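You operate a simulated robot arm through the tools that you are given. There is no shell and no other tool. Be economical: measure what you need, move in short steps, check, and stop when the job is done.

You run a simulated two-armed robot. Do the job below in one go: nothing can be reset, and whatever is moved stays where it is left.

## Task
Put the thermostat that says "2" from the top of the red table on top of the yellow air filter there and the thermostat marked "1" on the low shelf of the fluid bench. Take the brown banjo bolt and leave it on the belt behind engine two. Fetch the silver cap from the top of the red table and set it on the open part of the fluid bench. Pick up the oil filter that says "4208" from the top of the black table with one hand, pass it to the other hand and put it on the top of the pink table. Fetch the blue filter and set it on top of the brown dirty air filter on the top of the black table. Pull the red drawer open. The order is free. Set down upright: oil filter, blue filter.

It is judged by the outcome, as a careful person would: the job done as asked, and still so three seconds after it is handed in. It fails if anything else is knocked over, pushed out of place, dropped, spilled or broken. Lids that push on must go on centred and level and be pressed home; caps that screw on are set level and turned clockwise until they are tight.

## Robot
Two 7-joint arms with two-finger grippers on one trunk, on a base that drives. Base frame: it is fixed to the floor where the robot stands at the start and does not move with it; the origin is under the middle of the robot, x ahead of it, y to its left, z up; the surface under the hand at the start is at about z = 85. Units: cm, degrees, N and s.
The left shoulder is at the start at [7, 13.9, 126.8], the right one opposite. With the tool pointing down near the work surface each hand reaches from about 46 to 74 cm from the robot's upright axis, wherever it stands, measured 20 degrees to its own side. Places, roughly: air filter [50, 25, 100]; belt behind engine two [-330, 150, 30]; blue filter [-325, 375, 100]; brown banjo bolt (2x2x4 cm) [40, 50, 90]; dirty air filter [-375, 375, 100]; low shelf of the fluid bench [60, -160, 30]; oil filter [-375, 400, 100]; open part of the fluid bench [60, -110, 80]; red drawer [520, 120, 50]; silver cap [75, 25, 75]; thermostat [50, 0, 75]; top of the pink table [-200, 390, 80]. Payload 3.43 kg a hand.
The TCP of each hand is the grasp point between the finger pads, 3 cm short of the fingertips. In the tool frame z runs along the fingers and y along their closing line. The gripper opens to 10.4 cm. The gripper's body begins 5.7 cm behind the TCP.
Orientation is that of the tool frame in the base frame, as a unit quaternion [x, y, z, w]. With the fingers straight down and closing along the base's y, the tool's x points along the base's -x, its y along +y and its z along -z.

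## Interface
- The arms move only by the tool play_rows. It takes "left_series", "right_series" or both (then of equal length, played together; a hand with none holds still); each is a list of rows, each an object of numbers (a shift or turn left out is 0, a gripper value left out holds the last): "dx", "dy", "dz": the shift along the tool's x, y, z in cm; "wx", "wy", "wz": the turn, a rotation vector about the tool's x, y, z in degrees; "hand": the opening, from 0 (shut) to 1 (fully open). In form: [{"dx": .., "dy": .., "dz": .., "wx": .., "wy": .., "wz": .., "hand": ..}, ...]. A call has 1 to 20 rows; each row shifts and turns the commanded pose from where the row before left it, along the tool's axes as they then stand. Each row takes 0.2 s and may step no farther than 5 cm and 8.6 degrees from the row before; otherwise, or with a gripper value out of range, the whole call is refused. A pose out of reach is approached as far as the arm can. The call stops where the force on the tool passes 40 N (or 10 N more than at its start, if that is more) or the arm is blocked; 0.2 s more then pass. Each finger travels about 4.5 cm/s and halts on what it meets, pressing with about 31 N; the grip force reading is that of the motor and also rises with nothing between the fingers. The clock runs only during rows and for 0.2 s after the last one: add rows that do not move to give the fingers time. The reply holds the time, the measured pose of the TCP, the force on the tool along the base axes, the opening and the grip force, in the units named above and with some noise, with the torque about the TCP (base axes, N m) and any sound that the robot's microphone picked up, and new pictures: "pictures" is both (left out), scene, wrist or none (wrist: the cameras of the hands that moved).
- Cameras (640 x 400 px; columns grow to the right, rows downward): "scene" is now at [12.75, 2.17, 147.79]; the picture's right is [0.26, -0.97, 0.00], its down [-0.70, -0.19, -0.69] and it looks along [0.66, 0.18, -0.73] (base axes); focal length 275 px, centre (320, 200). "left" rides on the left gripper at [6.7, -1.8, -9] in its tool frame; the picture's right is [0.25, 0.97, 0.00], its down [-0.73, 0.19, -0.66] and it looks along [-0.64, 0.17, 0.75] (tool axes); focal length 218 px, centre (320, 200). "right" rides on the right gripper at [6.7, 1.8, -9] in its tool frame; the picture's right is [-0.25, 0.97, 0.00], its down [-0.73, -0.19, -0.66] and it looks along [-0.64, -0.17, 0.75] (tool axes); focal length 218 px, centre (320, 200). There is no depth. A picture from a camera that has moved, and an enlarged one, comes with that camera's place and axes in the base frame and with its lens.
- slide_trunk(by): slides the trunk up (or, below 0, down) by that many cm; the arms and the scene camera ride with it, the base frame stays. It gives what a move gives, with no picture.
- base_move(legs): drives the robot by 1 to 6 legs, each [ahead, left, turn to the left] in cm, cm and degrees, along the robot's own axes; the way and the turn of a leg run together, so that a leg with both is an arc; at most 150 cm and 180 degrees a leg. The arms and the cameras ride along, it lands a little off, and it stops where it bumps. It gives what a move gives, and a new picture of the scene camera.
- head_to(pan, tilt): turns the head with the scene camera to pan (to the left, within 86 degrees either way) and tilt (down, from -29 to 69), counted from straight ahead of the robot. It gives what a move gives, and a new picture of the scene camera.
- close_up(camera, box): a new picture of the part [left, top, right, bottom] of that camera's present view, enlarged. It takes no simulated time.
- hand_in(): hands the job in; it is judged then, once.

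Work in short steps. Places have to be worked out from the pictures, the camera data and where the tool is seen: move nearer, look again, correct. Check each grasp and each placing, and mend what went wrong. You have 207 turns and 260 pictures in all, those below and enlarged ones among them. Open the grippers and draw the arms clear of the work before you hand the job in, unless the task says otherwise; then end with one line.

The tools are called after ">>>" as name(argument=value, ...) on one line, values as JSON. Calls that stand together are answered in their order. play_rows: Moves the arms, as the interface text tells. Its arguments: {"type":"object","properties":{"left_series":{"type":"array","items":{"type":"object","properties":{"dx":{"type":"number"},"dy":{"type":"number"},"dz":{"type":"number"},"wx":{"type":"number"},"wy":{"type":"number"},"wz":{"type":"number"},"hand":{"type":"number"}}}},"right_series":{"type":"array","items":{"type":"object","properties":{"dx":{"type":"number"},"dy":{"type":"number"},"dz":{"type":"number"},"wx":{"type":"number"},"wy":{"type":"number"},"wz":{"type":"number"},"hand":{"type":"number"}}}},"pictures":{"type":"string","enum":["both","scene","wrist","none"]}},"required":[]} The other tools are called the same way: slide_trunk (by) slides the trunk up or down; base_move (legs) drives the base; head_to (pan, tilt) turns the head that bears the scene camera; close_up (camera, box) takes an enlarged picture of a part of a camera's view; hand_in () hands the job in.

At the start:

```text
time: 0.0
left_tcp_pos: [39.34, 39.49, 116.92]
left_ee_rot: [0.001, 1.0, 0.0, 0.0]
left_force: [0.5, -0.1, -0.3]
left_torque: [0.0, -0.01, -0.01]
left_grip_width: 10.41
left_finger_force: 0.0
right_tcp_pos: [44.44, -2.49, 126.62]
right_ee_rot: [-0.001, 1.0, 0.001, 0.0]
right_force: [-0.7, 0.1, 0.2]
right_torque: [-0.02, 0.02, -0.04]
right_grip_width: 10.39
right_finger_force: 0.0
trunk travel left (down, up): [-76.3, 17.7]
robot x, y, heading: [-0.01, -0.05, -0.1]
head pan, tilt: [14.9, 46.6]
```

scene: 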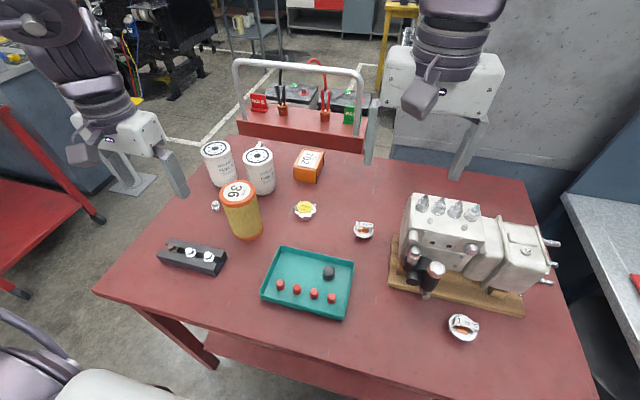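
right: 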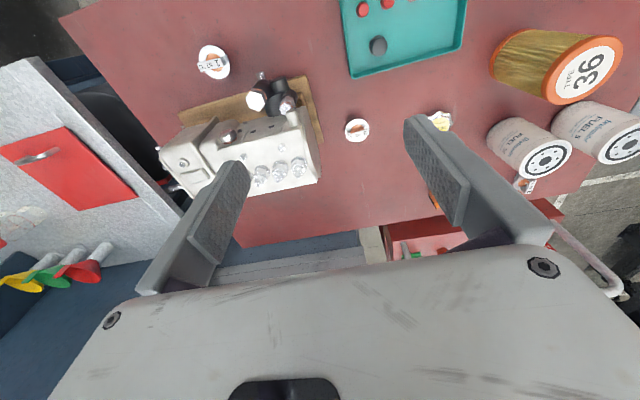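
left: 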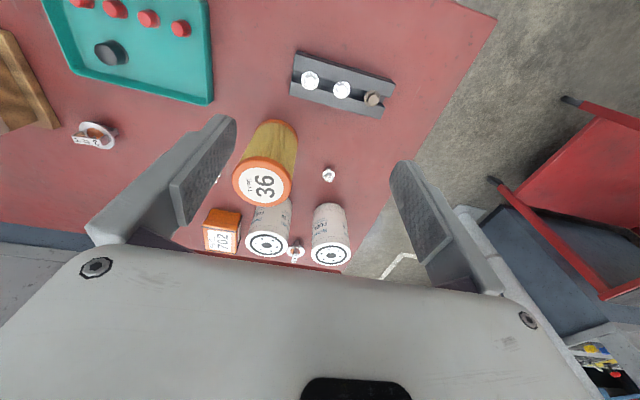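

The table holds several small labelled discs (thermostats) and a bolt holder; I zoom in to identify them.

>>> close_up(camera="scene", box=[150, 130, 390, 280])

>>> close_up(camera="scene", box=[340, 200, 560, 350])

>>> close_up(camera="left", box=[190, 40, 430, 280])

>>> close_up(camera="right", box=[140, 20, 480, 230])

```text
2.67 times, centred on (270, 205) of scene
camera zoom: at [12.75, 2.17, 147.79], right [0.26, -0.97, 0.0], down [-0.7, -0.19, -0.69], along [0.66, 0.18, -0.73], focal length 732 px, centre (453, 187)
```

zoom: 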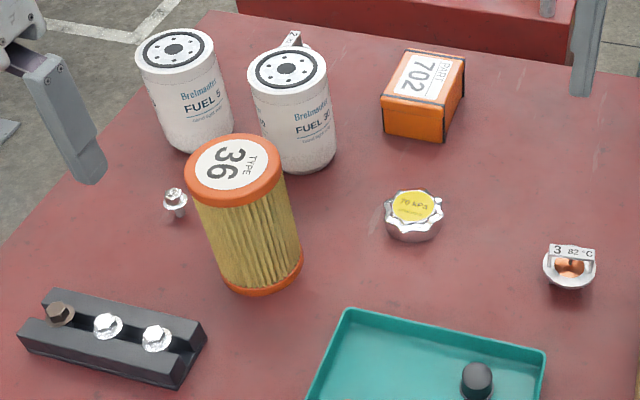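

```text
2.67 times, centred on (450, 275) of scene
camera zoom: at [12.75, 2.17, 147.79], right [0.26, -0.97, 0.0], down [-0.7, -0.19, -0.69], along [0.66, 0.18, -0.73], focal length 732 px, centre (-27, 0)
```

zoom: 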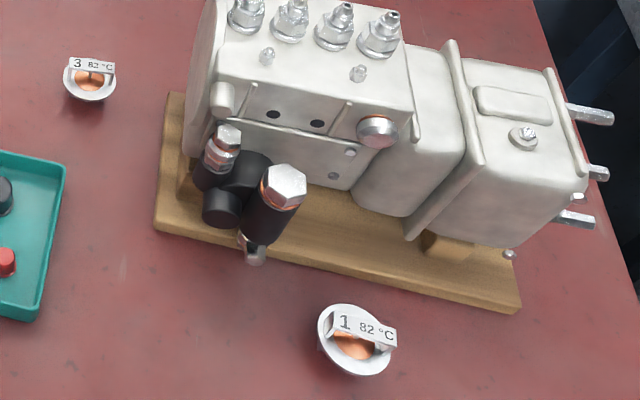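

```text
1.67 times, centred on (310, 160) of left
camera zoom: at [32.56, 37.72, 125.9], right [-0.25, 0.97, 0.0], down [0.73, 0.19, 0.66], along [0.64, 0.17, -0.75], focal length 364 px, centre (337, 267)
```

zoom: 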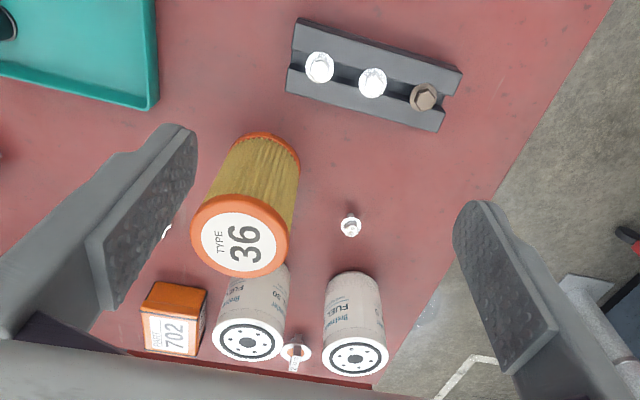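

```text
1.88 times, centred on (310, 125) of right
camera zoom: at [37.84, -0.66, 135.65], right [0.25, 0.97, 0.0], down [0.73, -0.19, 0.66], along [0.64, -0.17, -0.75], focal length 411 px, centre (339, 341)
```

zoom: 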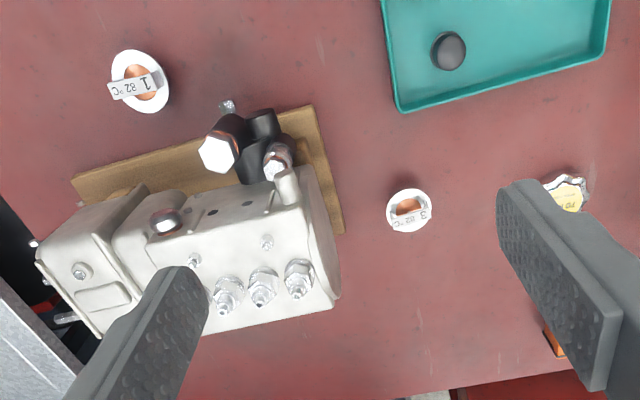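

Thermostat "1" lies at about (40.4,-22.7), the silver cap (70 kPa) at (62.7,20.4), "3" is a distractor, and "2" seems to be behind the fuel filters near (88.5,45). I move both hands above thermostat 1 and the cap.

>>> play_rows(right_series=[{"dx": 0.5, "dy": -2.525, "dz": 3.3}, {"dx": 0.5, "dy": -2.525, "dz": 3.3}, {"dx": 0.5, "dy": -2.525, "dz": 3.3}, {"dx": 0.5, "dy": -2.525, "dz": 3.3}, {"dx": 0.5, "dy": -2.525, "dz": 3.3}, {"dx": 0.5, "dy": -2.525, "dz": 3.3}, {"dx": 0.5, "dy": -2.525, "dz": 3.3}, {"dx": 0.5, "dy": -2.525, "dz": 3.3}], left_series=[{"dx": -2.92, "dy": -2.39, "dz": 0}, {"dx": -2.92, "dy": -2.39, "dz": 0}, {"dx": -2.92, "dy": -2.39, "dz": 0}, {"dx": -2.92, "dy": -2.39, "dz": 0}, {"dx": -2.92, "dy": -2.39, "dz": 0}, {"dx": -2.92, "dy": -2.39, "dz": 0}, {"dx": -2.92, "dy": -2.39, "dz": 4}, {"dx": -2.92, "dy": -2.39, "dz": 4}])

```text
refused: row 7 steps farther than a row can; nothing moved
```

Row 7 was a bit over 5 cm; I split the descent into later rows.

>>> play_rows(right_series=[{"dx": 0.5, "dy": -2.525, "dz": 3.3}, {"dx": 0.5, "dy": -2.525, "dz": 3.3}, {"dx": 0.5, "dy": -2.525, "dz": 3.3}, {"dx": 0.5, "dy": -2.525, "dz": 3.3}, {"dx": 0.5, "dy": -2.525, "dz": 3.3}, {"dx": 0.5, "dy": -2.525, "dz": 3.3}, {"dx": 0.5, "dy": -2.525, "dz": 3.3}, {"dx": 0.5, "dy": -2.525, "dz": 3.3}, {}, {}], left_series=[{"dx": -2.92, "dy": -2.39, "dz": 0}, {"dx": -2.92, "dy": -2.39, "dz": 0}, {"dx": -2.92, "dy": -2.39, "dz": 0}, {"dx": -2.92, "dy": -2.39, "dz": 0}, {"dx": -2.92, "dy": -2.39, "dz": 0}, {"dx": -2.92, "dy": -2.39, "dz": 0}, {"dx": -2.92, "dy": -2.39, "dz": 0}, {"dx": -2.92, "dy": -2.39, "dz": 0}, {"dz": 4}, {"dz": 4}])

```text
time: 2.2
left_tcp_pos: [54.52, 26.12, 106.26]
left_ee_rot: [0.001, 1.0, -0.001, 0.0]
left_force: [0.3, 0.1, 0.0]
left_torque: [-0.02, 0.02, 0.01]
left_grip_width: 10.4
left_finger_force: 0.0
left hand out of reach, approached as far as the arm can: row 6, 7, 8
right_tcp_pos: [43.04, -24.06, 104.36]
right_ee_rot: [0.0, 1.0, 0.0, -0.001]
right_force: [0.1, -0.9, 0.9]
right_torque: [-0.03, 0.0, -0.01]
right_grip_width: 10.4
right_finger_force: 0.1
right hand out of reach, approached as far as the arm can: row 1, 2, 3, 4
trunk travel left (down, up): [-76.3, 17.7]
robot x, y, heading: [-0.41, -0.01, 0.2]
head pan, tilt: [14.9, 46.6]
camera scene: at [12.87, 2.26, 147.78], right [0.26, -0.97, 0.0], down [-0.7, -0.19, -0.69], along [0.66, 0.18, -0.73], focal length 275 px, centre (320, 200)
camera right: at [36.28, -22.27, 113.34], right [0.25, 0.97, 0.0], down [0.73, -0.19, 0.66], along [0.64, -0.17, -0.75], focal length 218 px, centre (320, 200)
camera left: at [47.72, 24.29, 115.19], right [-0.25, 0.97, 0.0], down [0.73, 0.19, 0.66], along [0.64, 0.17, -0.75], focal length 218 px, centre (320, 200)
```

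scene: 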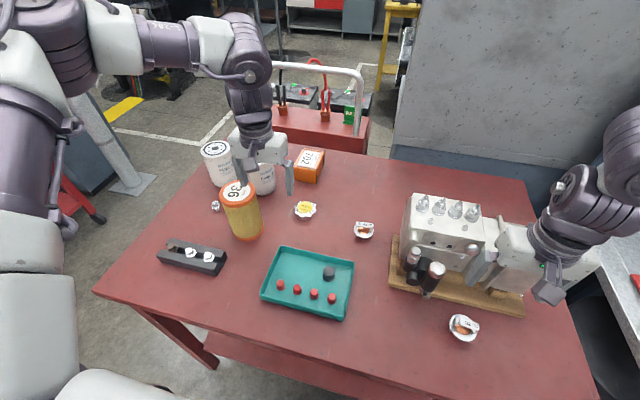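
right: 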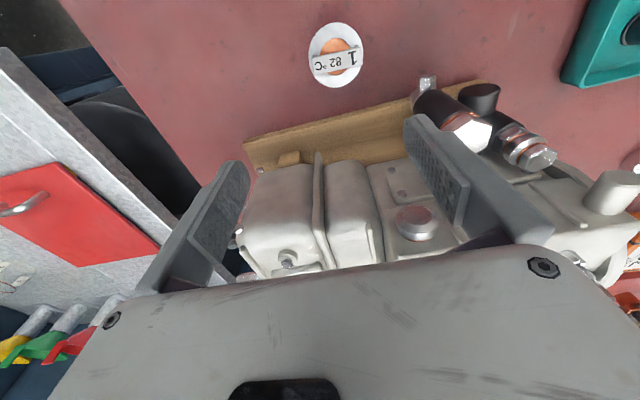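
left: 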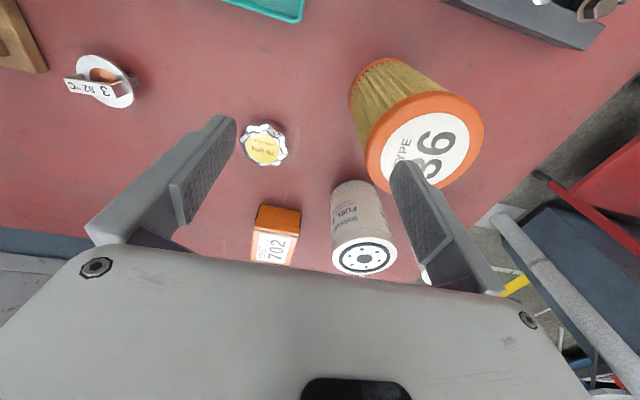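

The arms reach less far at this height, so I shift the left hand away from the filter toward the cap at the lower height and back the right hand toward thermostat 1.

>>> play_rows(left_series=[{"dy": -3}, {"dy": -2.7}, {"dx": -2.7}, {"dx": -2.7, "dz": 1.5}, {"dx": -2.7, "dz": 1.5}], right_series=[{"dx": 0.9, "dy": 0.5, "dz": 1}, {"dx": 0.9, "dy": 0.5, "dz": 1}, {"dx": 0.8, "dy": 0.4, "dz": 1}, {}, {}])

```text
time: 3.4
left_tcp_pos: [55.31, 26.16, 105.18]
left_ee_rot: [0.001, 1.0, -0.001, 0.001]
left_force: [0.0, 0.1, -1.0]
left_torque: [0.0, 0.0, 0.0]
left_grip_width: 10.38
left_finger_force: 0.0
left hand out of reach, approached as far as the arm can: row 1, 2, 3, 4, 5
right_tcp_pos: [40.38, -22.68, 101.24]
right_ee_rot: [-0.001, 1.0, -0.001, 0.0]
right_force: [0.5, -0.1, -0.4]
right_torque: [0.0, -0.02, -0.02]
right_grip_width: 10.41
right_finger_force: 0.0
trunk travel left (down, up): [-76.3, 17.7]
robot x, y, heading: [-0.01, 0.02, -0.1]
head pan, tilt: [14.9, 46.6]
camera scene: at [12.76, 2.2, 147.79], right [0.26, -0.97, 0.0], down [-0.7, -0.19, -0.69], along [0.66, 0.18, -0.73], focal length 275 px, centre (320, 200)
camera right: at [33.61, -20.97, 110.4], right [0.25, 0.97, 0.0], down [0.73, -0.19, 0.66], along [0.64, -0.16, -0.75], focal length 218 px, centre (320, 200)
camera left: at [48.54, 24.37, 113.99], right [-0.25, 0.97, 0.0], down [0.73, 0.19, 0.66], along [0.64, 0.16, -0.75], focal length 218 px, centre (320, 200)
```

scene: 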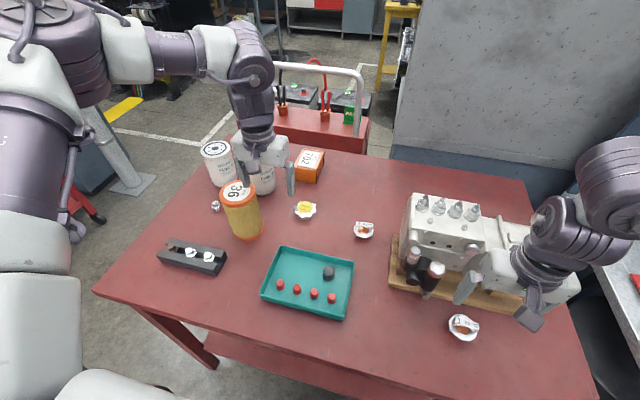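
right: 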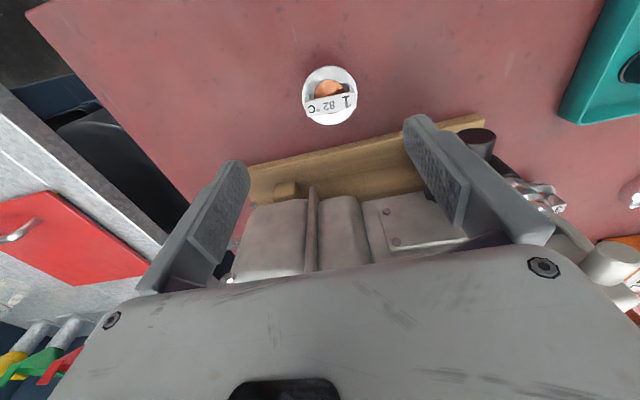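
left: 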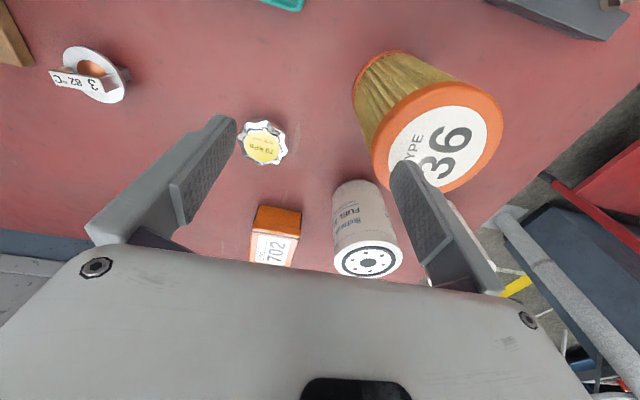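

Right hand is over thermostat 1 (seen at ~(40.4,-22)); I descend and close on its flange.

>>> play_rows(right_series=[{"dy": 0.5, "dz": 3.2}, {"dz": 3.2}, {"dz": 3.2}, {"dz": 2.5}, {"hand": 0.4}, {"hand": 0.4}, {"hand": 0.4}], pictures="wrist")

```text
time: 5.0
left_tcp_pos: [55.39, 26.07, 105.1]
left_ee_rot: [-0.001, 1.0, -0.001, 0.001]
left_force: [0.3, -0.5, -0.1]
left_torque: [-0.03, 0.0, 0.01]
left_grip_width: 10.38
left_finger_force: 0.0
right_tcp_pos: [40.2, -22.14, 89.24]
right_ee_rot: [-0.001, 1.0, 0.0, -0.001]
right_force: [-0.3, 0.4, 0.6]
right_torque: [-0.01, -0.02, 0.04]
right_grip_width: 5.3
right_finger_force: 17.8
trunk travel left (down, up): [-76.3, 17.7]
robot x, y, heading: [-0.06, -0.16, -0.3]
head pan, tilt: [14.9, 46.6]
camera right: at [33.65, -20.46, 98.24], right [0.25, 0.97, 0.0], down [0.73, -0.19, 0.66], along [0.64, -0.16, -0.75], focal length 218 px, centre (320, 200)
```

right: 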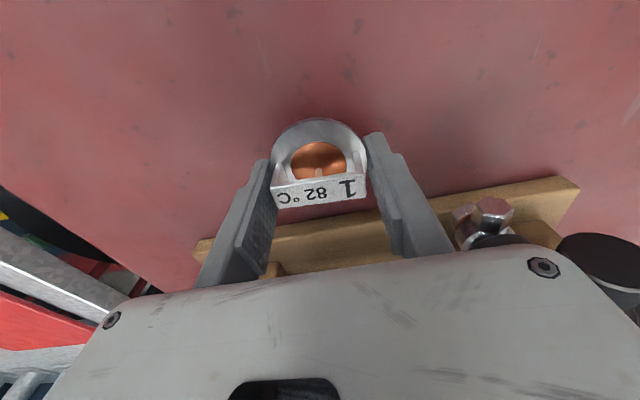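

The flange is gripped at 5.3 cm. I tighten and lift it.

>>> play_rows(right_series=[{"hand": 0.2}, {"hand": 0.2}, {"dz": -3}, {"dz": -3}, {"dz": -3}, {"dz": -3}], pictures="wrist")

>>> play_rows(left_series=[{"dz": -2}], pictures="none")

```text
time: 6.4
left_tcp_pos: [55.24, 26.07, 105.11]
left_ee_rot: [0.0, 1.0, -0.001, 0.002]
left_force: [1.2, -0.1, 0.2]
left_torque: [0.01, -0.01, 0.02]
left_grip_width: 10.39
left_finger_force: 0.1
right_tcp_pos: [40.36, -22.31, 101.27]
right_ee_rot: [-0.003, 1.0, 0.0, -0.001]
right_force: [0.5, -1.2, -1.3]
right_torque: [-0.02, 0.0, 0.0]
right_grip_width: 5.27
right_finger_force: 30.5
right hand out of reach, approached as far as the arm can: row 6
trunk travel left (down, up): [-76.3, 17.7]
robot x, y, heading: [-0.03, -0.28, -0.3]
head pan, tilt: [14.9, 46.6]
camera right: at [33.76, -20.6, 110.29], right [0.25, 0.97, 0.0], down [0.73, -0.19, 0.65], along [0.63, -0.16, -0.76], focal length 218 px, centre (320, 200)
```

right: 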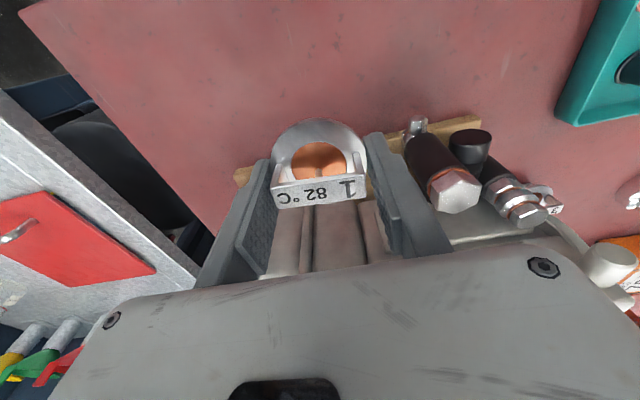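

```text
time: 6.8
left_tcp_pos: [55.1, 26.05, 107.05]
left_ee_rot: [-0.001, 1.0, 0.001, 0.0]
left_force: [0.6, 0.4, 0.0]
left_torque: [0.01, 0.0, -0.03]
left_grip_width: 10.38
left_finger_force: 0.1
right_tcp_pos: [40.54, -22.27, 101.3]
right_ee_rot: [-0.002, 1.0, 0.002, -0.001]
right_force: [-1.5, 0.9, 0.1]
right_torque: [0.05, -0.05, 0.0]
right_grip_width: 5.29
right_finger_force: 31.1
trunk travel left (down, up): [-76.3, 17.7]
robot x, y, heading: [-0.23, -0.31, -0.0]
head pan, tilt: [14.9, 46.6]
```

Thermostat 1 is held. Reach grows when the trunk is higher relative to the hand, so I raise the trunk 12 cm.

>>> slide_trunk(by=12)

>>> play_rows(left_series=[{"dy": -3, "dz": 2}, {"dy": -2.6, "dz": 2}, {"dx": -2.5, "dz": 2}, {"dx": -2.5, "dz": 2}, {"dx": -2.6, "dz": 2}], pictures="wrist")

```text
time: 8.3
left_tcp_pos: [55.31, 26.05, 119.0]
left_ee_rot: [0.0, 1.0, 0.0, -0.001]
left_force: [-0.1, 1.1, 0.9]
left_torque: [0.0, 0.0, 0.03]
left_grip_width: 10.42
left_finger_force: 0.1
right_tcp_pos: [40.49, -22.23, 113.21]
right_ee_rot: [-0.002, 1.0, 0.001, -0.001]
right_force: [-0.5, 0.0, -1.4]
right_torque: [-0.04, 0.02, 0.0]
right_grip_width: 5.28
right_finger_force: 30.5
trunk travel left (down, up): [-88.3, 5.7]
robot x, y, heading: [-0.28, 0.14, 0.2]
head pan, tilt: [14.9, 46.6]
```

```text
time: 9.5
left_tcp_pos: [54.55, 27.29, 113.0]
left_ee_rot: [0.0, 1.0, -0.001, 0.001]
left_force: [0.0, 0.7, 0.0]
left_torque: [-0.01, 0.0, -0.02]
left_grip_width: 10.41
left_finger_force: 0.1
left hand out of reach, approached as far as the arm can: row 1, 2, 3, 4, 5
right_tcp_pos: [40.46, -22.45, 113.28]
right_ee_rot: [-0.001, 1.0, 0.0, -0.001]
right_force: [-1.0, -0.4, -1.5]
right_torque: [0.01, 0.01, -0.01]
right_grip_width: 5.28
right_finger_force: 30.7
trunk travel left (down, up): [-88.3, 5.7]
robot x, y, heading: [-0.03, 0.14, 0.0]
head pan, tilt: [14.9, 46.6]
camera left: at [47.73, 25.53, 121.89], right [-0.25, 0.97, 0.0], down [0.73, 0.19, 0.66], along [0.64, 0.16, -0.75], focal length 218 px, centre (320, 200)
```

left: 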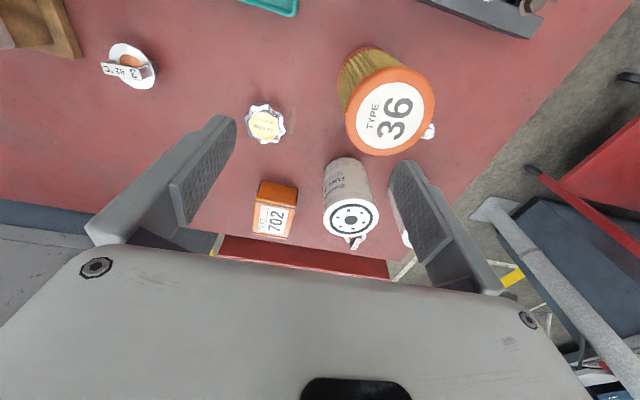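

The left arm hits some limit crossing inward; I rotate the base 12° to the right so that the cap lies more on the left arm's own side.

>>> base_move(legs=[[0, 0, -12]])

```text
time: 10.7
left_tcp_pos: [58.96, 15.53, 112.99]
left_ee_rot: [0.104, 0.995, -0.001, 0.002]
left_force: [0.1, 0.0, -0.5]
left_torque: [-0.02, 0.02, -0.03]
left_grip_width: 10.42
left_finger_force: 0.1
right_tcp_pos: [35.13, -30.1, 113.27]
right_ee_rot: [0.102, 0.995, 0.001, -0.001]
right_force: [0.0, -0.6, -0.2]
right_torque: [-0.03, -0.01, 0.01]
right_grip_width: 5.25
right_finger_force: 31.0
trunk travel left (down, up): [-88.3, 5.7]
robot x, y, heading: [0.12, -0.28, -12.0]
head pan, tilt: [14.9, 46.6]
camera scene: at [13.0, -0.35, 159.78], right [0.05, -1.0, 0.0], down [-0.73, -0.04, -0.69], along [0.69, 0.03, -0.73], focal length 275 px, centre (320, 200)
```

scene: 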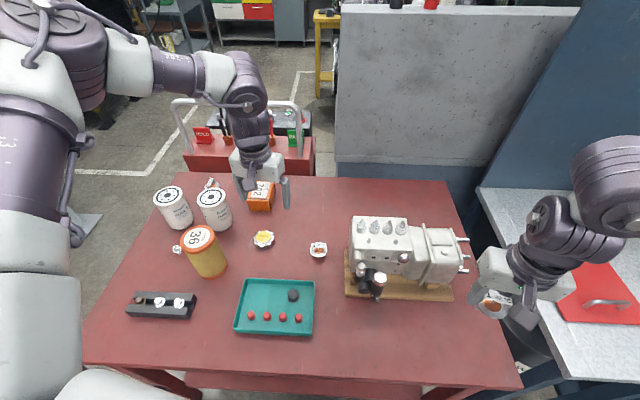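

Now I move the left hand over the cap (delta ≈ (3.7, 4.9)) and descend.

>>> play_rows(left_series=[{"dx": -0.66, "dy": 1.38, "dz": 2}, {"dx": -0.66, "dy": 1.38, "dz": 2}, {"dx": -0.66, "dy": 1.38, "dz": 2}, {"dx": -0.66, "dy": 1.4, "dz": 2}, {"dz": 2}, {"dz": 2}], pictures="wrist")

```text
time: 12.1
left_tcp_pos: [58.76, 23.3, 105.06]
left_ee_rot: [0.103, 0.995, -0.001, 0.002]
left_force: [-0.1, 1.0, -0.8]
left_torque: [0.01, 0.0, 0.0]
left_grip_width: 10.38
left_finger_force: 0.1
left hand out of reach, approached as far as the arm can: row 1, 2, 3, 4, 5, 6
right_tcp_pos: [34.88, -30.22, 113.22]
right_ee_rot: [0.103, 0.995, 0.001, 0.0]
right_force: [-0.6, -1.0, -0.1]
right_torque: [0.02, -0.02, 0.03]
right_grip_width: 5.24
right_finger_force: 30.8
trunk travel left (down, up): [-88.3, 5.7]
robot x, y, heading: [-0.28, -0.09, -11.9]
head pan, tilt: [14.9, 46.6]
camera left: at [51.68, 22.91, 114.0], right [-0.05, 1.0, 0.0], down [0.75, 0.04, 0.66], along [0.66, 0.03, -0.75], focal length 218 px, centre (320, 200)
```

left: 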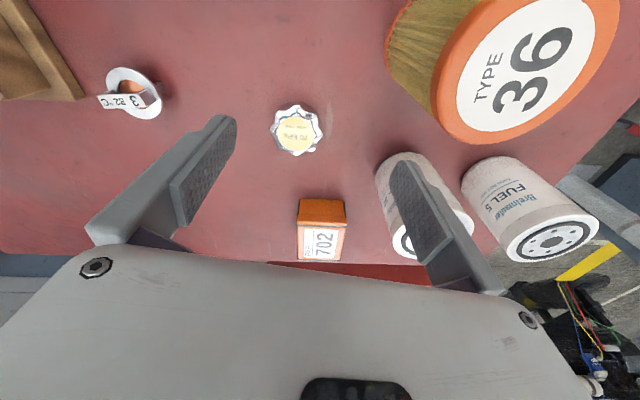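

The limit is radial and grows when lower, so I keep descending while stepping toward the cap.

>>> play_rows(left_series=[{"dy": -2, "dz": 2}, {"dx": -0.5, "dz": 2.5}, {"dx": -0.5, "dz": 2.5}, {"dx": -0.8, "dz": 1}, {"dx": -0.8}, {"dx": -0.8}], pictures="wrist")

```text
time: 13.5
left_tcp_pos: [57.42, 23.74, 103.85]
left_ee_rot: [0.104, 0.995, -0.001, 0.002]
left_force: [0.6, -0.2, 0.8]
left_torque: [0.0, -0.01, -0.01]
left_grip_width: 10.4
left_finger_force: 0.1
left hand out of reach, approached as far as the arm can: row 1, 2, 3, 4, 5, 6
right_tcp_pos: [34.99, -30.18, 113.24]
right_ee_rot: [0.101, 0.995, 0.002, -0.001]
right_force: [0.6, -0.6, -1.0]
right_torque: [-0.01, -0.01, 0.0]
right_grip_width: 5.26
right_finger_force: 31.0
trunk travel left (down, up): [-88.3, 5.7]
robot x, y, heading: [-0.2, 0.03, -11.9]
head pan, tilt: [14.9, 46.6]
camera left: at [50.42, 23.52, 112.71], right [-0.05, 1.0, 0.0], down [0.75, 0.04, 0.66], along [0.66, 0.03, -0.75], focal length 218 px, centre (320, 200)
```

left: 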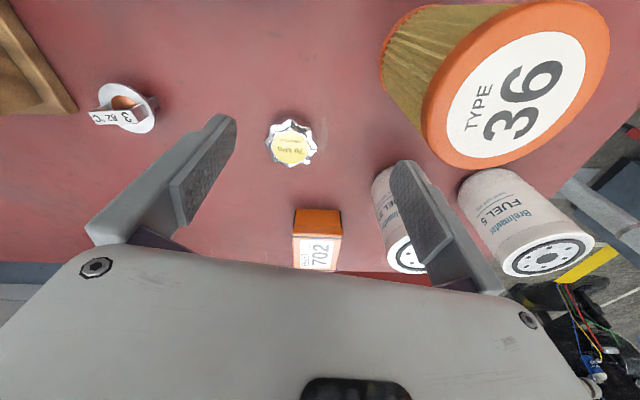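

I test a pure descent, with the fingers narrowed to 7.5 cm for clearance from the air filter.

>>> play_rows(left_series=[{"dy": -1.5, "dx": 1, "hand": 0.72}, {"dz": 3}, {"dz": 3}, {"dz": 3}], pictures="none")

```text
time: 14.5
left_tcp_pos: [53.19, 24.99, 101.04]
left_ee_rot: [0.103, 0.995, 0.0, 0.002]
left_force: [0.7, -0.2, 0.5]
left_torque: [-0.01, 0.01, -0.02]
left_grip_width: 7.47
left_finger_force: 0.1
left hand out of reach, approached as far as the arm can: row 2, 3, 4
right_tcp_pos: [34.89, -30.26, 113.37]
right_ee_rot: [0.102, 0.995, 0.002, 0.0]
right_force: [-0.1, 0.2, -0.5]
right_torque: [-0.02, -0.04, 0.04]
right_grip_width: 5.25
right_finger_force: 30.5
trunk travel left (down, up): [-88.3, 5.7]
robot x, y, heading: [-0.13, -0.11, -11.9]
head pan, tilt: [14.9, 46.6]
```

Higher trunk seems not to help; I go back to the start height and will test whether the tool's yaw is the limit.

>>> play_rows(left_series=[{"dz": -4}, {"dz": -4}, {"dz": -4}, {"dz": -4}], pictures="none")

>>> slide_trunk(by=-12)

>>> play_rows(left_series=[{"wz": 8}, {"wz": 8}, {"wz": 8}, {"dx": -2, "dy": 1}, {"dx": -2, "dy": 1}, {"dx": -2, "dy": 1}], pictures="scene")

```text
time: 15.5
left_tcp_pos: [53.03, 24.97, 117.22]
left_ee_rot: [0.104, 0.995, 0.0, 0.001]
left_force: [0.2, 0.2, 1.2]
left_torque: [0.0, 0.0, 0.03]
left_grip_width: 7.5
left_finger_force: 0.0
right_tcp_pos: [34.79, -30.26, 113.36]
right_ee_rot: [0.102, 0.995, 0.002, 0.0]
right_force: [-0.4, 0.1, -0.2]
right_torque: [0.0, -0.05, 0.01]
right_grip_width: 5.25
right_finger_force: 31.2
trunk travel left (down, up): [-88.3, 5.7]
robot x, y, heading: [-0.1, 0.04, -12.1]
head pan, tilt: [14.9, 46.6]
```

```text
time: 17.0
left_tcp_pos: [53.08, 24.96, 105.02]
left_ee_rot: [0.104, 0.995, -0.001, 0.001]
left_force: [-0.9, -0.1, 0.3]
left_torque: [-0.04, -0.03, 0.0]
left_grip_width: 7.5
left_finger_force: 0.1
right_tcp_pos: [34.96, -30.18, 101.26]
right_ee_rot: [0.101, 0.995, 0.002, -0.001]
right_force: [1.3, 0.4, -0.6]
right_torque: [-0.02, 0.04, -0.01]
right_grip_width: 5.27
right_finger_force: 31.5
trunk travel left (down, up): [-76.3, 17.7]
robot x, y, heading: [-0.0, -0.02, -12.0]
head pan, tilt: [14.9, 46.6]
```

```text
time: 18.4
left_tcp_pos: [59.84, 23.86, 105.18]
left_ee_rot: [0.308, 0.951, -0.001, 0.001]
left_force: [0.6, -1.0, -0.7]
left_torque: [0.0, 0.04, -0.01]
left_grip_width: 7.49
left_finger_force: 0.1
right_tcp_pos: [34.94, -30.12, 101.28]
right_ee_rot: [0.101, 0.995, 0.001, -0.001]
right_force: [0.1, -0.4, -0.2]
right_torque: [-0.01, 0.01, -0.01]
right_grip_width: 5.27
right_finger_force: 30.9
trunk travel left (down, up): [-76.3, 17.7]
robot x, y, heading: [0.32, -0.02, -11.9]
head pan, tilt: [14.9, 46.6]
camera scene: at [13.0, -0.56, 147.78], right [0.05, -1.0, 0.0], down [-0.73, -0.04, -0.69], along [0.69, 0.04, -0.73], focal length 275 px, centre (320, 200)
```

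scene: 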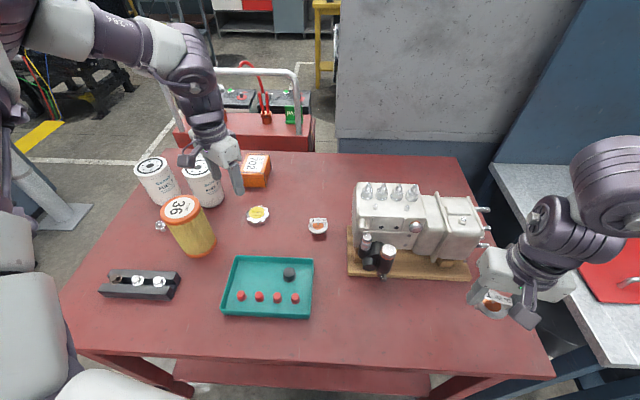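

Yawing helped. Now I go over the cap (62.7, 20.4) and descend.

>>> play_rows(left_series=[{"dx": -2.2, "dy": -0.56, "dz": 1}, {"dx": -2.2, "dy": -0.56, "dz": 2}, {"dz": 3}, {"dz": 3}, {"dz": 2}], pictures="wrist")

```text
time: 19.6
left_tcp_pos: [60.85, 21.74, 95.9]
left_ee_rot: [0.309, 0.951, 0.0, 0.002]
left_force: [-0.2, 0.1, 0.1]
left_torque: [0.01, -0.01, 0.04]
left_grip_width: 7.48
left_finger_force: 0.0
left hand out of reach, approached as far as the arm can: row 3, 4, 5
right_tcp_pos: [35.03, -30.18, 101.17]
right_ee_rot: [0.103, 0.995, 0.002, 0.0]
right_force: [-0.7, 0.0, -0.7]
right_torque: [0.05, -0.03, 0.03]
right_grip_width: 5.25
right_finger_force: 30.6
trunk travel left (down, up): [-76.3, 17.7]
robot x, y, heading: [0.63, -0.1, -12.3]
head pan, tilt: [14.9, 46.6]
camera left: at [54.19, 24.27, 104.73], right [0.36, 0.93, 0.0], down [0.7, -0.27, 0.66], along [0.61, -0.24, -0.75], focal length 218 px, centre (320, 200)
```

left: 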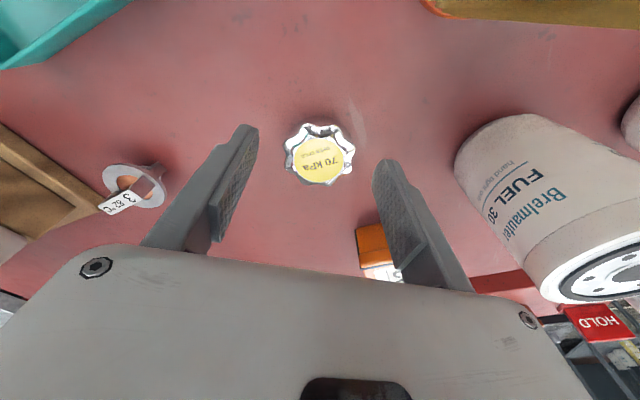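

The cap is at ~(63.4,20.5). I lower the trunk 5 cm for more reach, then align over it.

>>> slide_trunk(by=-5)

>>> play_rows(left_series=[{"dz": -2.5}, {"dx": -1.4, "dy": 0.25}, {"dx": -1.4, "dy": 0.25}, {}], pictures="wrist")

```text
time: 20.5
left_tcp_pos: [60.65, 21.79, 90.91]
left_ee_rot: [0.308, 0.951, -0.001, 0.002]
left_force: [-1.0, 0.4, 0.1]
left_torque: [0.0, 0.01, 0.01]
left_grip_width: 7.48
left_finger_force: 0.1
right_tcp_pos: [34.9, -30.09, 96.21]
right_ee_rot: [0.102, 0.995, 0.002, -0.001]
right_force: [0.1, 0.2, -1.0]
right_torque: [0.02, 0.0, -0.01]
right_grip_width: 5.26
right_finger_force: 30.6
trunk travel left (down, up): [-71.3, 22.7]
robot x, y, heading: [0.1, -0.01, -12.1]
head pan, tilt: [14.9, 46.6]
```

```text
time: 21.5
left_tcp_pos: [62.43, 20.93, 93.84]
left_ee_rot: [0.308, 0.951, -0.001, 0.003]
left_force: [0.2, -0.3, 0.4]
left_torque: [0.02, 0.01, -0.02]
left_grip_width: 7.49
left_finger_force: 0.1
left hand out of reach, approached as far as the arm can: row 3
right_tcp_pos: [34.89, -30.17, 96.22]
right_ee_rot: [0.102, 0.995, 0.002, -0.001]
right_force: [0.0, 0.5, -1.1]
right_torque: [-0.03, 0.0, 0.01]
right_grip_width: 5.26
right_finger_force: 30.8
trunk travel left (down, up): [-71.3, 22.7]
robot x, y, heading: [0.23, 0.09, -12.1]
head pan, tilt: [14.9, 46.6]
camera left: at [55.83, 23.54, 102.76], right [0.36, 0.93, 0.0], down [0.7, -0.27, 0.66], along [0.62, -0.24, -0.75], focal length 218 px, centre (320, 200)
```

left: 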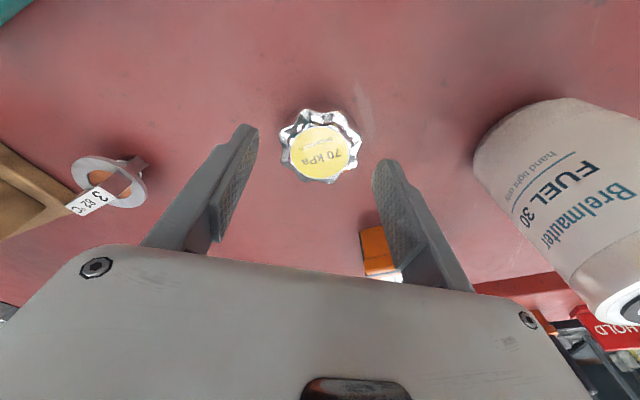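

About 1 cm short; I lower the trunk another 5 cm and nudge forward, then close.

>>> slide_trunk(by=-5)

>>> play_rows(left_series=[{"dx": -1.0, "dy": 0.3}, {"hand": 0.4}, {"hand": 0.3}, {"hand": 0.2}, {"hand": 0.2}], pictures="wrist")

```text
time: 22.2
left_tcp_pos: [62.61, 21.17, 90.68]
left_ee_rot: [0.304, 0.953, 0.002, 0.009]
left_force: [-3.9, 1.8, 14.6]
left_torque: [0.37, -0.26, 0.1]
left_grip_width: 7.14
left_finger_force: 0.1
right_tcp_pos: [34.81, -30.11, 92.45]
right_ee_rot: [0.102, 0.995, 0.002, 0.0]
right_force: [0.2, -0.8, -0.5]
right_torque: [0.02, -0.01, -0.01]
right_grip_width: 5.25
right_finger_force: 30.7
trunk travel left (down, up): [-67.5, 26.5]
robot x, y, heading: [0.06, 0.2, -11.9]
head pan, tilt: [14.9, 46.6]
stopped: the force on the tool passed its limit at 49 N (the readings are from after the stop); the commanded pose is now the measured one
```

```text
time: 23.4
left_tcp_pos: [63.21, 21.29, 90.79]
left_ee_rot: [0.305, 0.952, 0.002, 0.009]
left_force: [0.0, 0.0, -0.2]
left_torque: [0.0, 0.02, 0.02]
left_grip_width: 2.07
left_finger_force: 0.1
left hand out of reach, approached as far as the arm can: row 1
right_tcp_pos: [34.97, -30.13, 92.43]
right_ee_rot: [0.101, 0.995, 0.002, -0.001]
right_force: [0.5, -0.1, -1.9]
right_torque: [-0.01, -0.01, 0.02]
right_grip_width: 5.25
right_finger_force: 30.9
trunk travel left (down, up): [-67.5, 26.5]
robot x, y, heading: [0.11, 0.21, -11.9]
head pan, tilt: [14.9, 46.6]
camera left: at [56.49, 23.68, 99.62], right [0.36, 0.93, 0.0], down [0.69, -0.27, 0.67], along [0.63, -0.24, -0.74], focal length 218 px, centre (320, 200)
```

left: 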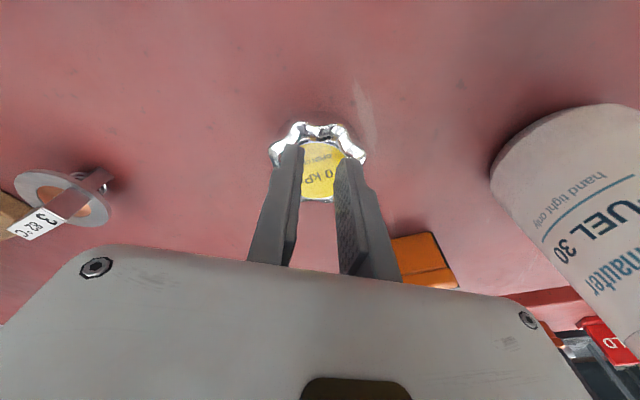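

The fingers had landed on the cap's ears (it is ~7 cm wide) and closed above it. I raise the trunk, open fully and realign.

>>> slide_trunk(by=3.5)

>>> play_rows(left_series=[{"hand": 1}, {"hand": 1}, {"hand": 1}, {"hand": 1, "dx": -0.8}, {"hand": 1}, {}, {}], pictures="wrist")

```text
time: 24.2
left_tcp_pos: [63.19, 21.22, 94.26]
left_ee_rot: [0.305, 0.952, 0.002, 0.009]
left_force: [-0.2, -0.2, -0.4]
left_torque: [0.03, -0.03, 0.02]
left_grip_width: 2.08
left_finger_force: 0.0
right_tcp_pos: [34.98, -30.13, 95.94]
right_ee_rot: [0.102, 0.995, 0.002, -0.001]
right_force: [0.3, 0.0, -1.1]
right_torque: [-0.02, -0.02, 0.0]
right_grip_width: 5.25
right_finger_force: 30.9
trunk travel left (down, up): [-71.0, 23.0]
robot x, y, heading: [0.15, -0.23, -12.1]
head pan, tilt: [14.9, 46.6]
```

```text
time: 25.8
left_tcp_pos: [63.28, 21.06, 94.54]
left_ee_rot: [0.306, 0.952, 0.001, 0.01]
left_force: [0.5, 0.5, 0.2]
left_torque: [0.02, 0.01, -0.03]
left_grip_width: 10.39
left_finger_force: 0.0
left hand out of reach, approached as far as the arm can: row 4
right_tcp_pos: [35.06, -30.13, 95.86]
right_ee_rot: [0.103, 0.995, 0.002, -0.002]
right_force: [-0.4, 0.1, -1.3]
right_torque: [-0.02, 0.04, -0.02]
right_grip_width: 5.28
right_finger_force: 30.7
trunk travel left (down, up): [-71.0, 23.0]
robot x, y, heading: [0.15, 0.33, -11.8]
head pan, tilt: [14.9, 46.6]
camera left: at [56.61, 23.55, 103.39], right [0.36, 0.93, 0.0], down [0.69, -0.27, 0.67], along [0.63, -0.24, -0.74], focal length 218 px, centre (320, 200)
```

left: 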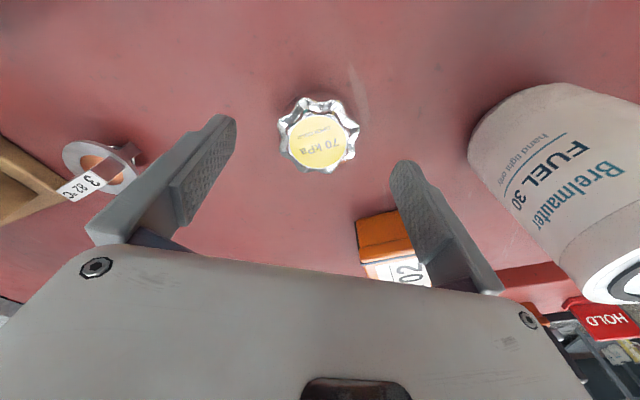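

Centred within 0.6 cm; I lower the trunk 6 cm and grip.

>>> slide_trunk(by=-6)

>>> play_rows(left_series=[{"hand": 0.6, "dx": -0.5}, {"hand": 0.5}, {"hand": 0.4}, {"hand": 0.4}], pictures="wrist")

```text
time: 26.8
left_tcp_pos: [63.2, 20.92, 88.89]
left_ee_rot: [0.305, 0.952, 0.001, 0.012]
left_force: [-2.9, 0.0, 23.2]
left_torque: [-0.94, 1.09, 0.15]
left_grip_width: 10.01
left_finger_force: 0.1
right_tcp_pos: [34.85, -30.24, 89.93]
right_ee_rot: [0.102, 0.995, 0.001, 0.0]
right_force: [-0.7, -0.8, -1.0]
right_torque: [-0.03, -0.01, 0.02]
right_grip_width: 5.25
right_finger_force: 30.8
trunk travel left (down, up): [-65.0, 29.0]
robot x, y, heading: [0.15, -0.3, -12.0]
head pan, tilt: [14.9, 46.6]
```

```text
time: 27.8
left_tcp_pos: [63.25, 21.16, 88.51]
left_ee_rot: [0.305, 0.952, 0.001, 0.009]
left_force: [0.2, 0.7, -1.7]
left_torque: [0.01, 0.06, -0.01]
left_grip_width: 6.78
left_finger_force: 31.0
left hand out of reach, approached as far as the arm can: row 1
right_tcp_pos: [34.98, -30.1, 89.94]
right_ee_rot: [0.101, 0.995, 0.001, 0.0]
right_force: [1.1, 0.7, -1.6]
right_torque: [-0.01, -0.04, -0.03]
right_grip_width: 5.27
right_finger_force: 30.9
trunk travel left (down, up): [-65.0, 29.0]
robot x, y, heading: [0.36, 0.22, -11.7]
head pan, tilt: [14.9, 46.6]
camera left: at [56.63, 23.6, 97.34], right [0.36, 0.93, 0.0], down [0.69, -0.27, 0.67], along [0.63, -0.24, -0.74], focal length 218 px, centre (320, 200)
```

left: 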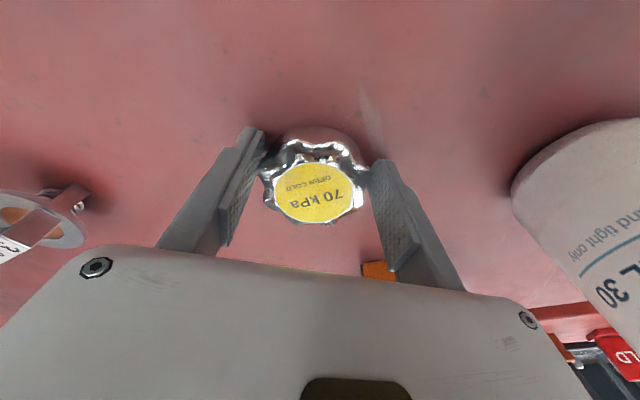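

Cap gripped (6.8 cm, 31 N). I raise the trunk and look toward the fluid bench on the right.

>>> slide_trunk(by=25)

>>> head_to(pan=-65, tilt=35)

```text
time: 30.3
left_tcp_pos: [63.28, 21.15, 113.4]
left_ee_rot: [0.305, 0.952, 0.001, 0.008]
left_force: [-0.6, -0.8, -0.5]
left_torque: [0.03, 0.01, 0.0]
left_grip_width: 6.8
left_finger_force: 31.0
right_tcp_pos: [34.96, -30.2, 114.88]
right_ee_rot: [0.101, 0.995, 0.001, 0.0]
right_force: [0.9, -0.3, -1.7]
right_torque: [0.02, 0.0, -0.01]
right_grip_width: 5.23
right_finger_force: 31.3
trunk travel left (down, up): [-90.0, 4.0]
robot x, y, heading: [0.04, 0.03, -12.1]
head pan, tilt: [14.9, 46.6]
```

```text
time: 31.9
left_tcp_pos: [63.23, 21.1, 113.54]
left_ee_rot: [0.306, 0.952, 0.001, 0.009]
left_force: [-0.5, 0.0, -1.2]
left_torque: [0.01, 0.02, 0.0]
left_grip_width: 6.78
left_finger_force: 31.2
right_tcp_pos: [35.07, -30.14, 114.91]
right_ee_rot: [0.102, 0.995, 0.002, -0.001]
right_force: [-0.9, 0.1, -1.0]
right_torque: [0.0, -0.02, -0.03]
right_grip_width: 5.25
right_finger_force: 30.5
trunk travel left (down, up): [-90.0, 4.0]
robot x, y, heading: [-0.21, -0.24, -11.7]
head pan, tilt: [-65.0, 35.0]
camera scene: at [6.97, -9.49, 163.19], right [-0.97, -0.23, 0.0], down [-0.13, 0.56, -0.82], along [0.19, -0.8, -0.57], focal length 275 px, centre (320, 200)
```

scene: 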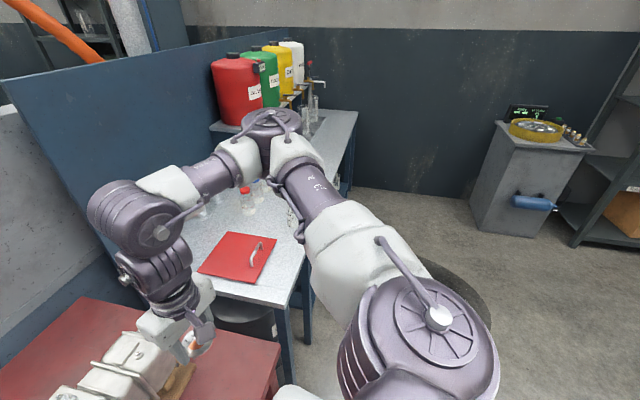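

The fluid bench runs along -y with its front edge at x≈37. I back off, straighten and strafe right to stand before it.

>>> base_move(legs=[[-25, 0, 0], [0, 0, 12], [0, -110, 0]])

>>> head_to(pan=-15, tilt=40)

```text
time: 39.7
left_tcp_pos: [32.99, -72.14, 113.6]
left_ee_rot: [0.208, 0.978, 0.001, 0.009]
left_force: [-0.2, 0.7, -1.0]
left_torque: [0.01, 0.01, -0.04]
left_grip_width: 6.79
left_finger_force: 30.8
right_tcp_pos: [15.38, -128.01, 114.9]
right_ee_rot: [0.002, 1.0, 0.001, -0.001]
right_force: [-0.4, 0.1, -0.2]
right_torque: [-0.01, -0.01, -0.03]
right_grip_width: 5.25
right_finger_force: 31.5
trunk travel left (down, up): [-90.0, 4.0]
robot x, y, heading: [-24.85, -105.13, -0.6]
head pan, tilt: [-65.0, 35.0]
camera scene: at [-16.13, -113.3, 163.2], right [-0.91, -0.42, 0.0], down [-0.24, 0.52, -0.82], along [0.34, -0.75, -0.57], focal length 275 px, centre (320, 200)
```

scene: 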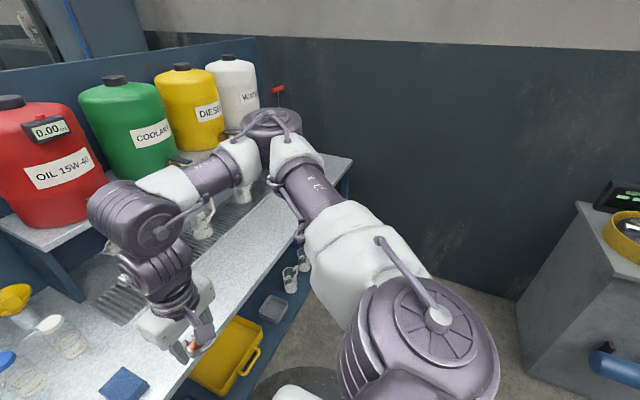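

```text
time: 40.9
left_tcp_pos: [32.96, -72.25, 113.62]
left_ee_rot: [0.208, 0.978, 0.002, 0.01]
left_force: [0.5, -0.8, -1.0]
left_torque: [-0.02, 0.01, 0.02]
left_grip_width: 6.78
left_finger_force: 30.9
right_tcp_pos: [15.47, -128.07, 114.81]
right_ee_rot: [0.002, 1.0, 0.001, 0.0]
right_force: [-0.4, -0.4, -0.9]
right_torque: [-0.03, 0.0, 0.0]
right_grip_width: 5.25
right_finger_force: 31.3
trunk travel left (down, up): [-90.0, 4.0]
robot x, y, heading: [-25.11, -105.25, -0.5]
head pan, tilt: [-15.0, 40.0]
camera scene: at [-11.6, -107.65, 162.44], right [-0.27, -0.96, 0.0], down [-0.62, 0.17, -0.77], along [0.74, -0.2, -0.64], focal length 275 px, centre (320, 200)
```

scene: 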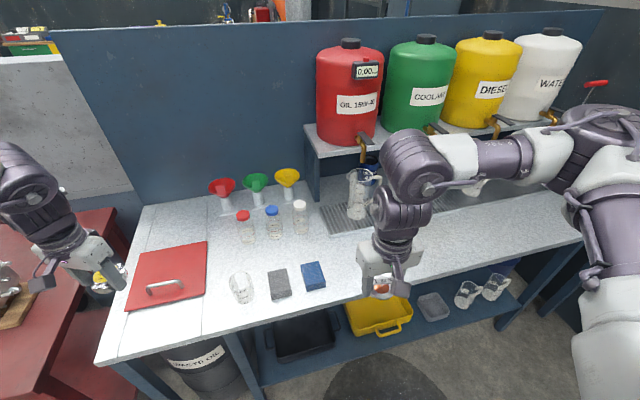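

I see free bench space around (52,-130), right of the blue sponge. I drive so that the left hand can reach it.

>>> base_move(legs=[[0, -45, 0.5], [17, 0, 0]])

>>> head_to(pan=10, tilt=50)

```text
time: 44.7
left_tcp_pos: [49.05, -116.16, 113.75]
left_ee_rot: [0.202, 0.979, 0.002, 0.01]
left_force: [0.1, 0.6, -0.9]
left_torque: [-0.02, 0.04, 0.03]
left_grip_width: 6.78
left_finger_force: 31.1
right_tcp_pos: [32.3, -172.16, 114.93]
right_ee_rot: [-0.004, 1.0, 0.002, 0.0]
right_force: [-0.3, 0.6, -0.9]
right_torque: [0.01, -0.01, -0.02]
right_grip_width: 5.22
right_finger_force: 31.2
trunk travel left (down, up): [-90.0, 4.0]
robot x, y, heading: [-7.95, -150.35, 0.3]
head pan, tilt: [-15.0, 40.0]
camera scene: at [4.82, -152.11, 162.48], right [-0.25, -0.97, 0.0], down [-0.62, 0.16, -0.77], along [0.74, -0.19, -0.64], focal length 275 px, centre (320, 200)
```

scene: 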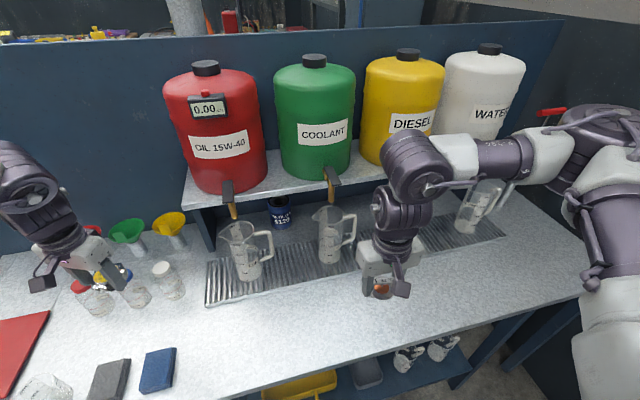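

```text
time: 45.5
left_tcp_pos: [49.54, -116.03, 113.51]
left_ee_rot: [0.2, 0.98, 0.002, 0.008]
left_force: [-0.2, 0.1, -0.5]
left_torque: [0.04, 0.02, -0.03]
left_grip_width: 6.77
left_finger_force: 31.1
right_tcp_pos: [32.73, -172.09, 114.83]
right_ee_rot: [-0.005, 1.0, 0.002, -0.001]
right_force: [1.0, -1.0, -1.3]
right_torque: [-0.02, 0.02, -0.01]
right_grip_width: 5.21
right_finger_force: 31.1
trunk travel left (down, up): [-90.0, 4.0]
robot x, y, heading: [-7.92, -150.24, 0.2]
head pan, tilt: [10.0, 50.0]
camera scene: at [4.8, -148.54, 161.01], right [0.18, -0.98, 0.0], down [-0.75, -0.14, -0.64], along [0.63, 0.11, -0.77], focal length 275 px, centre (320, 200)
```

scene: 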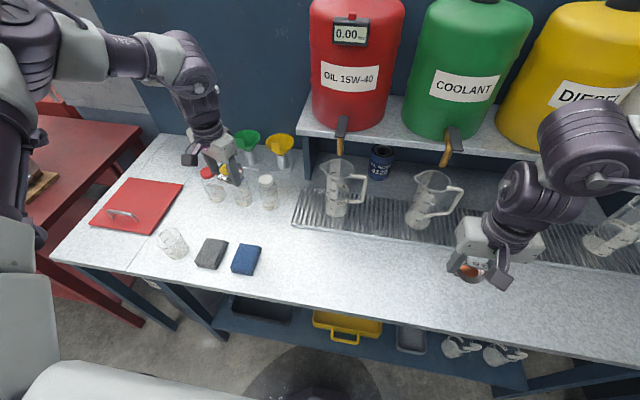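

I move the left hand over (52,-125.5), and lift the right hand so it stays clear when the trunk comes down.

>>> play_rows(left_series=[{"dx": -1.5, "dy": -1.94}, {"dx": -1.5, "dy": -1.94}, {"dx": -1.5, "dy": -1.94}, {"dx": -1.5, "dy": -1.94}, {}], right_series=[{"dz": -3, "dx": -0.8}, {"dz": -3, "dx": -0.8}, {"dz": -3, "dx": -0.8}, {"dz": -3, "dx": -0.8}, {"dz": -3}], pictures="none")

>>> slide_trunk(by=-18)

```text
time: 46.8
left_tcp_pos: [47.03, -122.82, 115.82]
left_ee_rot: [0.201, 0.979, 0.002, 0.01]
left_force: [0.4, -0.4, -0.3]
left_torque: [-0.01, -0.01, 0.0]
left_grip_width: 6.81
left_finger_force: 30.7
left hand out of reach, approached as far as the arm can: row 1, 2, 3, 4
right_tcp_pos: [35.86, -172.08, 129.9]
right_ee_rot: [-0.004, 1.0, 0.001, -0.001]
right_force: [0.3, -0.1, -1.2]
right_torque: [0.04, 0.0, 0.0]
right_grip_width: 5.24
right_finger_force: 31.0
trunk travel left (down, up): [-90.0, 4.0]
robot x, y, heading: [-8.01, -150.07, 0.4]
head pan, tilt: [10.0, 50.0]
```

```text
time: 48.8
left_tcp_pos: [47.03, -122.97, 97.75]
left_ee_rot: [0.201, 0.98, 0.002, 0.009]
left_force: [-0.1, 0.4, -0.5]
left_torque: [0.01, 0.03, 0.05]
left_grip_width: 6.79
left_finger_force: 30.8
right_tcp_pos: [35.81, -172.05, 111.94]
right_ee_rot: [-0.004, 1.0, 0.002, -0.001]
right_force: [-0.2, -0.1, -0.6]
right_torque: [0.01, 0.0, -0.01]
right_grip_width: 5.22
right_finger_force: 31.6
trunk travel left (down, up): [-72.0, 22.0]
robot x, y, heading: [-8.1, -149.77, 0.1]
head pan, tilt: [10.0, 50.0]
```

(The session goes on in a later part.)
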